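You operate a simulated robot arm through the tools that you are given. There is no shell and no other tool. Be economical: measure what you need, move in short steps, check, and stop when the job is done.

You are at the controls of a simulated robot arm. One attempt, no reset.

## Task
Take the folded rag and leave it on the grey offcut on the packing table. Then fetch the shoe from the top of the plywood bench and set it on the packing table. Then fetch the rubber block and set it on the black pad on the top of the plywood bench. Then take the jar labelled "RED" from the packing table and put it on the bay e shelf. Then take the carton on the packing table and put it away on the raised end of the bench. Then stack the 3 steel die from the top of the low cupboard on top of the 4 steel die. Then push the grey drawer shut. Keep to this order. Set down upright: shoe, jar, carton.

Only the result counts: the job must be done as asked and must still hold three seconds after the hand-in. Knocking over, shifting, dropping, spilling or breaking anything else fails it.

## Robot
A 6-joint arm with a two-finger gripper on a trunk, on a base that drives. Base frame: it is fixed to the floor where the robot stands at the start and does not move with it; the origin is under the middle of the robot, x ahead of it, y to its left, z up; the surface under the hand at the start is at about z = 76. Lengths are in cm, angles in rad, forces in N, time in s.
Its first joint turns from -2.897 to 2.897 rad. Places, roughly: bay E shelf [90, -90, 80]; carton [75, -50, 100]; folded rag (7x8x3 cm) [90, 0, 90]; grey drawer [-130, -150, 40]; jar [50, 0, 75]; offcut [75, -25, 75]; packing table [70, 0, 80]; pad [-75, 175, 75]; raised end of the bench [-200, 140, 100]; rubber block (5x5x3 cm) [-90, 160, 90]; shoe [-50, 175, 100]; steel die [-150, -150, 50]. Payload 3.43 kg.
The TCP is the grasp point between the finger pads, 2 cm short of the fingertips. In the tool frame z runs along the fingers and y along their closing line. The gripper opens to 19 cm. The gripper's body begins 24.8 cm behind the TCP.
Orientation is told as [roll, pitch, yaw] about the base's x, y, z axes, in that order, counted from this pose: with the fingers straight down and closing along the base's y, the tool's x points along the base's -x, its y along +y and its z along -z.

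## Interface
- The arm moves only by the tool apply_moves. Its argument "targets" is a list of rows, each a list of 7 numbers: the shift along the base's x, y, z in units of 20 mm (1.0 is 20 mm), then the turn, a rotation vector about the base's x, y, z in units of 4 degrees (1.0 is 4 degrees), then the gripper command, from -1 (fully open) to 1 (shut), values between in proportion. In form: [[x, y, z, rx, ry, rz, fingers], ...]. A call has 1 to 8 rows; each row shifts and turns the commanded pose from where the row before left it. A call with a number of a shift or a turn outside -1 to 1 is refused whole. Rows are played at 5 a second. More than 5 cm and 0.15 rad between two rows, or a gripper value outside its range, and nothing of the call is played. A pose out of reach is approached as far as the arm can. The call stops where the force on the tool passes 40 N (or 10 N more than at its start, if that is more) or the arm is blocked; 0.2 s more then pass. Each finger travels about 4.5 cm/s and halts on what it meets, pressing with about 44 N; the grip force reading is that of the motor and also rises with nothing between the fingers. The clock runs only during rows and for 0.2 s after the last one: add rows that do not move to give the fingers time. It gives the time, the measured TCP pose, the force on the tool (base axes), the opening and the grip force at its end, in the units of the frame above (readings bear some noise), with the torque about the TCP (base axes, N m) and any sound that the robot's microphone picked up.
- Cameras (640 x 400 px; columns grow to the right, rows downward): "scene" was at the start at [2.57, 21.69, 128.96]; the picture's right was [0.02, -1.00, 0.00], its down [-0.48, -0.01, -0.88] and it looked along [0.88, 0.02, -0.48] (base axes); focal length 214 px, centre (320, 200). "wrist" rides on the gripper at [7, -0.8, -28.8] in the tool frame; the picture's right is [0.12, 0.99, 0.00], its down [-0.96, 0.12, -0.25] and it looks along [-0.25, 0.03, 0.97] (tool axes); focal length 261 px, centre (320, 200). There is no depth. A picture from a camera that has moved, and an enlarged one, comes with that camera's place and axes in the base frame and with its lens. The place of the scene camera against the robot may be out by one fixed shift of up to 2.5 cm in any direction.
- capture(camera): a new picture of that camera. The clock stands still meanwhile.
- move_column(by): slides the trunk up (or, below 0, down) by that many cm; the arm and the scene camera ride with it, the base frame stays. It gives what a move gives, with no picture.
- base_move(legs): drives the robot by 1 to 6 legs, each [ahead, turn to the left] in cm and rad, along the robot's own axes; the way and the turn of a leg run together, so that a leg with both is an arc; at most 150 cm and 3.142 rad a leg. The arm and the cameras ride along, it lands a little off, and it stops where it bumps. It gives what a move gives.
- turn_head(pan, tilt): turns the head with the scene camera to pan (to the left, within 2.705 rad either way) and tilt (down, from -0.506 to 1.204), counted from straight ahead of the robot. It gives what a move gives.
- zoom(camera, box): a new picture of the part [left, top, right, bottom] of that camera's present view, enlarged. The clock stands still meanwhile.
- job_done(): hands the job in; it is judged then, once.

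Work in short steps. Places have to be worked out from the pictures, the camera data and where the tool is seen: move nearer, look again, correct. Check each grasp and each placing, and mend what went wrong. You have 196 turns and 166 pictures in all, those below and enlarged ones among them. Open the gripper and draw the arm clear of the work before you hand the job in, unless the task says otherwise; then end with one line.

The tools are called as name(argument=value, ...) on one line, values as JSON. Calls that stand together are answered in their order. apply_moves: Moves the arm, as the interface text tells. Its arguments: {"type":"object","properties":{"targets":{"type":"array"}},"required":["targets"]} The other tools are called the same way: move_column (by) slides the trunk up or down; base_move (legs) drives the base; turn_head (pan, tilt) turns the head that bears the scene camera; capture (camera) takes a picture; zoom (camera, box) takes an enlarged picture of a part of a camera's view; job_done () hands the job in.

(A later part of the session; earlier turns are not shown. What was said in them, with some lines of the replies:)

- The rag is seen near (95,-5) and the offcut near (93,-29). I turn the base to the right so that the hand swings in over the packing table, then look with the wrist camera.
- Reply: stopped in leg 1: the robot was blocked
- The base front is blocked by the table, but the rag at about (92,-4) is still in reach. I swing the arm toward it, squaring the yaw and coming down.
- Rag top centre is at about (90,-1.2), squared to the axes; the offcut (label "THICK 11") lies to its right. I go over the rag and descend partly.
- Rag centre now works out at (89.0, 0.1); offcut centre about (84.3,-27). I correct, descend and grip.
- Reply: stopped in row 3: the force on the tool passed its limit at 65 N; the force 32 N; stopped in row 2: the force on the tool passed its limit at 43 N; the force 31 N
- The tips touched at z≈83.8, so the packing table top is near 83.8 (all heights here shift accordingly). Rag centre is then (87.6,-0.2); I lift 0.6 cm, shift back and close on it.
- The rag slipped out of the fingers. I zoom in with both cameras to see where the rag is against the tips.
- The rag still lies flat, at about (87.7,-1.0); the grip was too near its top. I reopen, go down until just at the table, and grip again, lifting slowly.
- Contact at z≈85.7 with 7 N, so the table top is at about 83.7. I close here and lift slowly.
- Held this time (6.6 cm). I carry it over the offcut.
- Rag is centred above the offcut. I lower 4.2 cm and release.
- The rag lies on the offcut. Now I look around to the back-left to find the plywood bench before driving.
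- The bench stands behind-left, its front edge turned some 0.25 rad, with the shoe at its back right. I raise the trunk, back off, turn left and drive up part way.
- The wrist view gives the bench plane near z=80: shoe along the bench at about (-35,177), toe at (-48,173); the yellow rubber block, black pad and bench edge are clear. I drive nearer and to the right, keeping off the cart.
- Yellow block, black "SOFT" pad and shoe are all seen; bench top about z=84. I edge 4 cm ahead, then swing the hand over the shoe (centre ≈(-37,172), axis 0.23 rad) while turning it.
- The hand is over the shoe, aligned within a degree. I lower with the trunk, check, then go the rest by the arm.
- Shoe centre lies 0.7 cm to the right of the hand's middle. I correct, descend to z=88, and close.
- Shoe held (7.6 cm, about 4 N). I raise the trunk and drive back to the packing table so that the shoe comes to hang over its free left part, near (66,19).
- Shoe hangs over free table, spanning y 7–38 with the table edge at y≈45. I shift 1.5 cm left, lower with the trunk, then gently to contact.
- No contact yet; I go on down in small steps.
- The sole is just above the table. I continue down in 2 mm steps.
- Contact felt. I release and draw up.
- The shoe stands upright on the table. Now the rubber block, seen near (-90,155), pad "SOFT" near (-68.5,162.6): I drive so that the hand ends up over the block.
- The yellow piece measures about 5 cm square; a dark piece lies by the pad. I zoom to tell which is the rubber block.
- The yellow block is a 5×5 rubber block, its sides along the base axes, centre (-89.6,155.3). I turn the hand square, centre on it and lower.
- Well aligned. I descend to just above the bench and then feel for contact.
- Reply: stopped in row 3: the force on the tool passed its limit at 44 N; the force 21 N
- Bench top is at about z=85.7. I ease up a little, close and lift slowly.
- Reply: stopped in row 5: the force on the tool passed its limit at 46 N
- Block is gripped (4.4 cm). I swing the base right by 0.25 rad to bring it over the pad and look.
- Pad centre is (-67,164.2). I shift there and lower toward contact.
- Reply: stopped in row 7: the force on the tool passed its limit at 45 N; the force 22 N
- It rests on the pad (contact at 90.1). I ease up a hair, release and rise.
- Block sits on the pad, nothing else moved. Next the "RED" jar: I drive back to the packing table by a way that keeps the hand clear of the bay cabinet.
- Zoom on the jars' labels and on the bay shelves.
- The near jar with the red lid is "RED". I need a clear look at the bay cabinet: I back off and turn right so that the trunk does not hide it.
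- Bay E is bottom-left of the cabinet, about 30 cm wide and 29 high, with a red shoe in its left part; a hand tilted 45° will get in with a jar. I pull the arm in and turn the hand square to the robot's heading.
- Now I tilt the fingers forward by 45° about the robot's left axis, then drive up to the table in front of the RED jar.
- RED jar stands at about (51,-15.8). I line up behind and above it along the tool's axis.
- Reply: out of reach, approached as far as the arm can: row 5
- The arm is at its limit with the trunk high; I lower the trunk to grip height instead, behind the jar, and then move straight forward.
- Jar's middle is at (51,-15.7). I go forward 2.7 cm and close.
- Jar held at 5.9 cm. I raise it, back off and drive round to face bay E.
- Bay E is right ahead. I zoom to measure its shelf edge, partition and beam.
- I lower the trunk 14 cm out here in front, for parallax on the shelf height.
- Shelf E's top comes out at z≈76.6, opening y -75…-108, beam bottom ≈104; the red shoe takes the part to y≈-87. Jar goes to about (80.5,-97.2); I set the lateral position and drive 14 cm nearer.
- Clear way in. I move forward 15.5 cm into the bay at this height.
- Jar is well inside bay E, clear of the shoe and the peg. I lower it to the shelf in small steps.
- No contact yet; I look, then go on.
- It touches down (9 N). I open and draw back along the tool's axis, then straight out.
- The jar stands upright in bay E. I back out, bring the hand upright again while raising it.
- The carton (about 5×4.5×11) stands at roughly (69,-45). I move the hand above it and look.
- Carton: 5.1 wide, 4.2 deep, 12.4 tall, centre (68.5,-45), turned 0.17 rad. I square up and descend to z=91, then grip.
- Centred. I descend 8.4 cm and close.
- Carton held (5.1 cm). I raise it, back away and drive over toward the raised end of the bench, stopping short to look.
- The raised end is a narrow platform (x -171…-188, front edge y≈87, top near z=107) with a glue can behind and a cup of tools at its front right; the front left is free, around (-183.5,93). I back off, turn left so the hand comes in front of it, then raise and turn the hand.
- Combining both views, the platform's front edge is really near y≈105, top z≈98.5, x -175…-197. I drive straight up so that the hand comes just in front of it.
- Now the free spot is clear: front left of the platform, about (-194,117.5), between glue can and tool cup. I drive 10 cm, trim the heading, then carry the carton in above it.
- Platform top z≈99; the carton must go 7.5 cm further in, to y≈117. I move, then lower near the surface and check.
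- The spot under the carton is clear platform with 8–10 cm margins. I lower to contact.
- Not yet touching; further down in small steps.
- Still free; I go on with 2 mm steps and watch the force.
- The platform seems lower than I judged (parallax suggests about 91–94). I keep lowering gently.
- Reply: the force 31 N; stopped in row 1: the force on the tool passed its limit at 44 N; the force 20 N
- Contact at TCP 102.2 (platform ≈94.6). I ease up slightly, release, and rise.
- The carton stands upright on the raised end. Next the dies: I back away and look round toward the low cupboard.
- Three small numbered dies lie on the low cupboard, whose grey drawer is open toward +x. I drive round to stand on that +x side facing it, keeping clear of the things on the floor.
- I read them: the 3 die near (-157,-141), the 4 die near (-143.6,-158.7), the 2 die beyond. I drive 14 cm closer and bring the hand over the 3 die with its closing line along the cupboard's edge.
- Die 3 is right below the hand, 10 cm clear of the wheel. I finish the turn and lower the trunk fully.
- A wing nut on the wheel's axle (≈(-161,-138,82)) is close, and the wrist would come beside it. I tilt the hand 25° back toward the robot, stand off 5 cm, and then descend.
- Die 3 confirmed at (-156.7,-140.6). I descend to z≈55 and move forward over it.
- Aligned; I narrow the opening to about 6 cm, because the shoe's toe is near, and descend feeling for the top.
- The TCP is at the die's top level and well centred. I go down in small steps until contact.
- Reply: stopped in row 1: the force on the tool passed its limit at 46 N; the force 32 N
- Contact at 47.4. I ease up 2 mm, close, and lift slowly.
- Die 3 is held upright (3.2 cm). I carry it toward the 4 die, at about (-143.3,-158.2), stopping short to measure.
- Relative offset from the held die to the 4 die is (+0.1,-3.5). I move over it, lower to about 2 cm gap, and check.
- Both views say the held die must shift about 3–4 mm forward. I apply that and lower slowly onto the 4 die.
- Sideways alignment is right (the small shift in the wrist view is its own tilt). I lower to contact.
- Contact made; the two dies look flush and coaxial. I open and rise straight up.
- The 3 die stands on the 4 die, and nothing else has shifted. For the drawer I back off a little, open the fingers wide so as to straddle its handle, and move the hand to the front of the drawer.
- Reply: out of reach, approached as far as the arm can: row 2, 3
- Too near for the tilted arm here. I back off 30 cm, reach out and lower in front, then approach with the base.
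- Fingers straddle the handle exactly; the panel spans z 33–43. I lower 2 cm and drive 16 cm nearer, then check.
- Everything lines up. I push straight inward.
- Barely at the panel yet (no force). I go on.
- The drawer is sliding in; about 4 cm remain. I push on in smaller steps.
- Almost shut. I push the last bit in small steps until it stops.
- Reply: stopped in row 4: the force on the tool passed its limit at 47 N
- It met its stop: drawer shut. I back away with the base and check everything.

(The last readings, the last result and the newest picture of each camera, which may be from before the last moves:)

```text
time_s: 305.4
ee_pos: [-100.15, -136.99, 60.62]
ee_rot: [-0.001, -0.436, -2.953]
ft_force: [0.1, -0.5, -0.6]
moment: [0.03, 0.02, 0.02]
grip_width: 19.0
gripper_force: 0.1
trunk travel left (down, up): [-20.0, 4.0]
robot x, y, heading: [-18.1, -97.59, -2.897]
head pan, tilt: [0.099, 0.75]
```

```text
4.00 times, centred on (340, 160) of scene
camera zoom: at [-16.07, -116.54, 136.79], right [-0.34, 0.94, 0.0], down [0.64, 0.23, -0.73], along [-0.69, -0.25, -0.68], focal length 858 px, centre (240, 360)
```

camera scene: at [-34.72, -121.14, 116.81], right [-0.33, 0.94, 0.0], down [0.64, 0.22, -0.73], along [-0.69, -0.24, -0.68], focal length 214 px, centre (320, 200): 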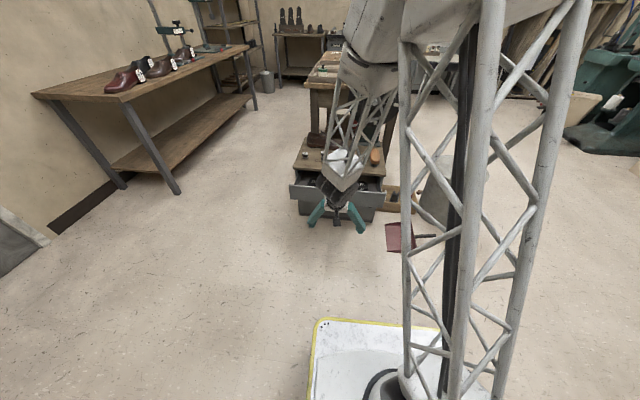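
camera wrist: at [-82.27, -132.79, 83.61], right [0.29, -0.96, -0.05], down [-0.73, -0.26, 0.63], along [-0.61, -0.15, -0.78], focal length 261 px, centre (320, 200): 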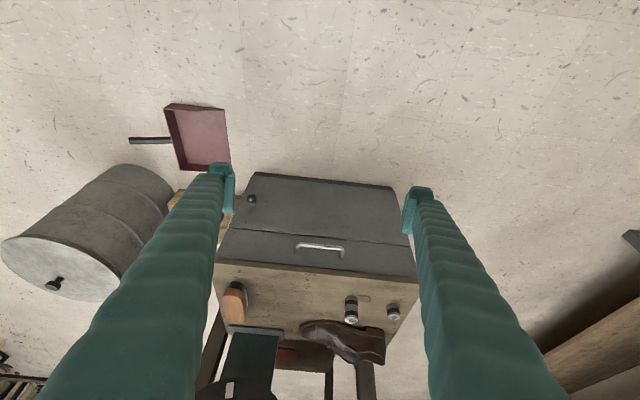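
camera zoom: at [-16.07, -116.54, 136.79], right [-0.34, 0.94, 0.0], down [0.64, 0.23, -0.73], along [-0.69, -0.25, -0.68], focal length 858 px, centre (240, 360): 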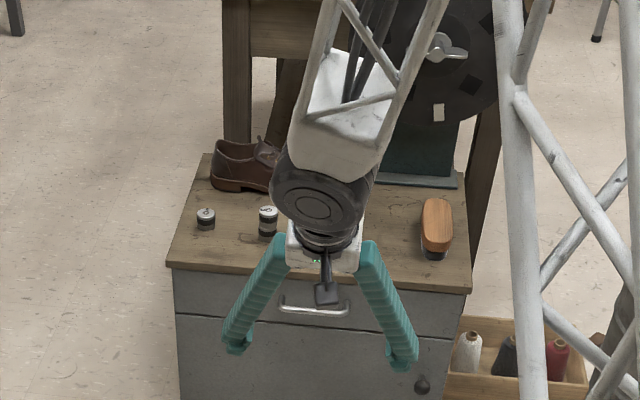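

Drawer shut, stack standing. One last look back at the packing table and bay before handing in.

turn_head(pan=-2.6, tilt=0.4)

capture(camera="scene")

```text
time_s: 307.8
ee_pos: [-100.18, -137.04, 60.48]
ee_rot: [0.0, -0.434, -2.952]
ft_force: [-0.5, 0.4, 0.5]
moment: [0.01, 0.0, 0.02]
grip_width: 19.0
gripper_force: 0.0
trunk travel left (down, up): [-20.0, 4.0]
robot x, y, heading: [-18.3, -97.6, -2.902]
head pan, tilt: [-2.601, 0.4]
```

```text
44 pictures are left
camera scene: at [-1.71, -107.21, 139.91], right [0.71, -0.71, 0.0], down [-0.28, -0.27, -0.92], along [0.65, 0.65, -0.39], focal length 214 px, centre (320, 200)
```

scene: 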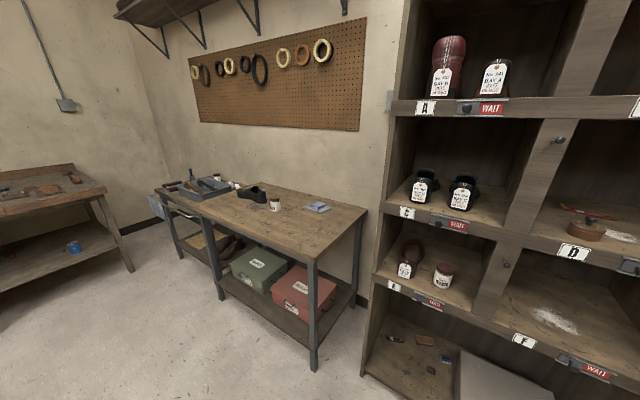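

Shoe, rag on the offcut and the RED jar in bay E are all in place; the gripper is open and clear, so I hand in.

job_done()

```text
The job is handed in.
```

All seven steps were done in the order given, and the job is handed in. In my last looks the rag was on the offcut, the shoe on the packing table and the RED jar in bay E. The 3 die was on the 4 die and the drawer was shut. I had checked the rubber block on its pad and the carton on the raised end right after placing them.
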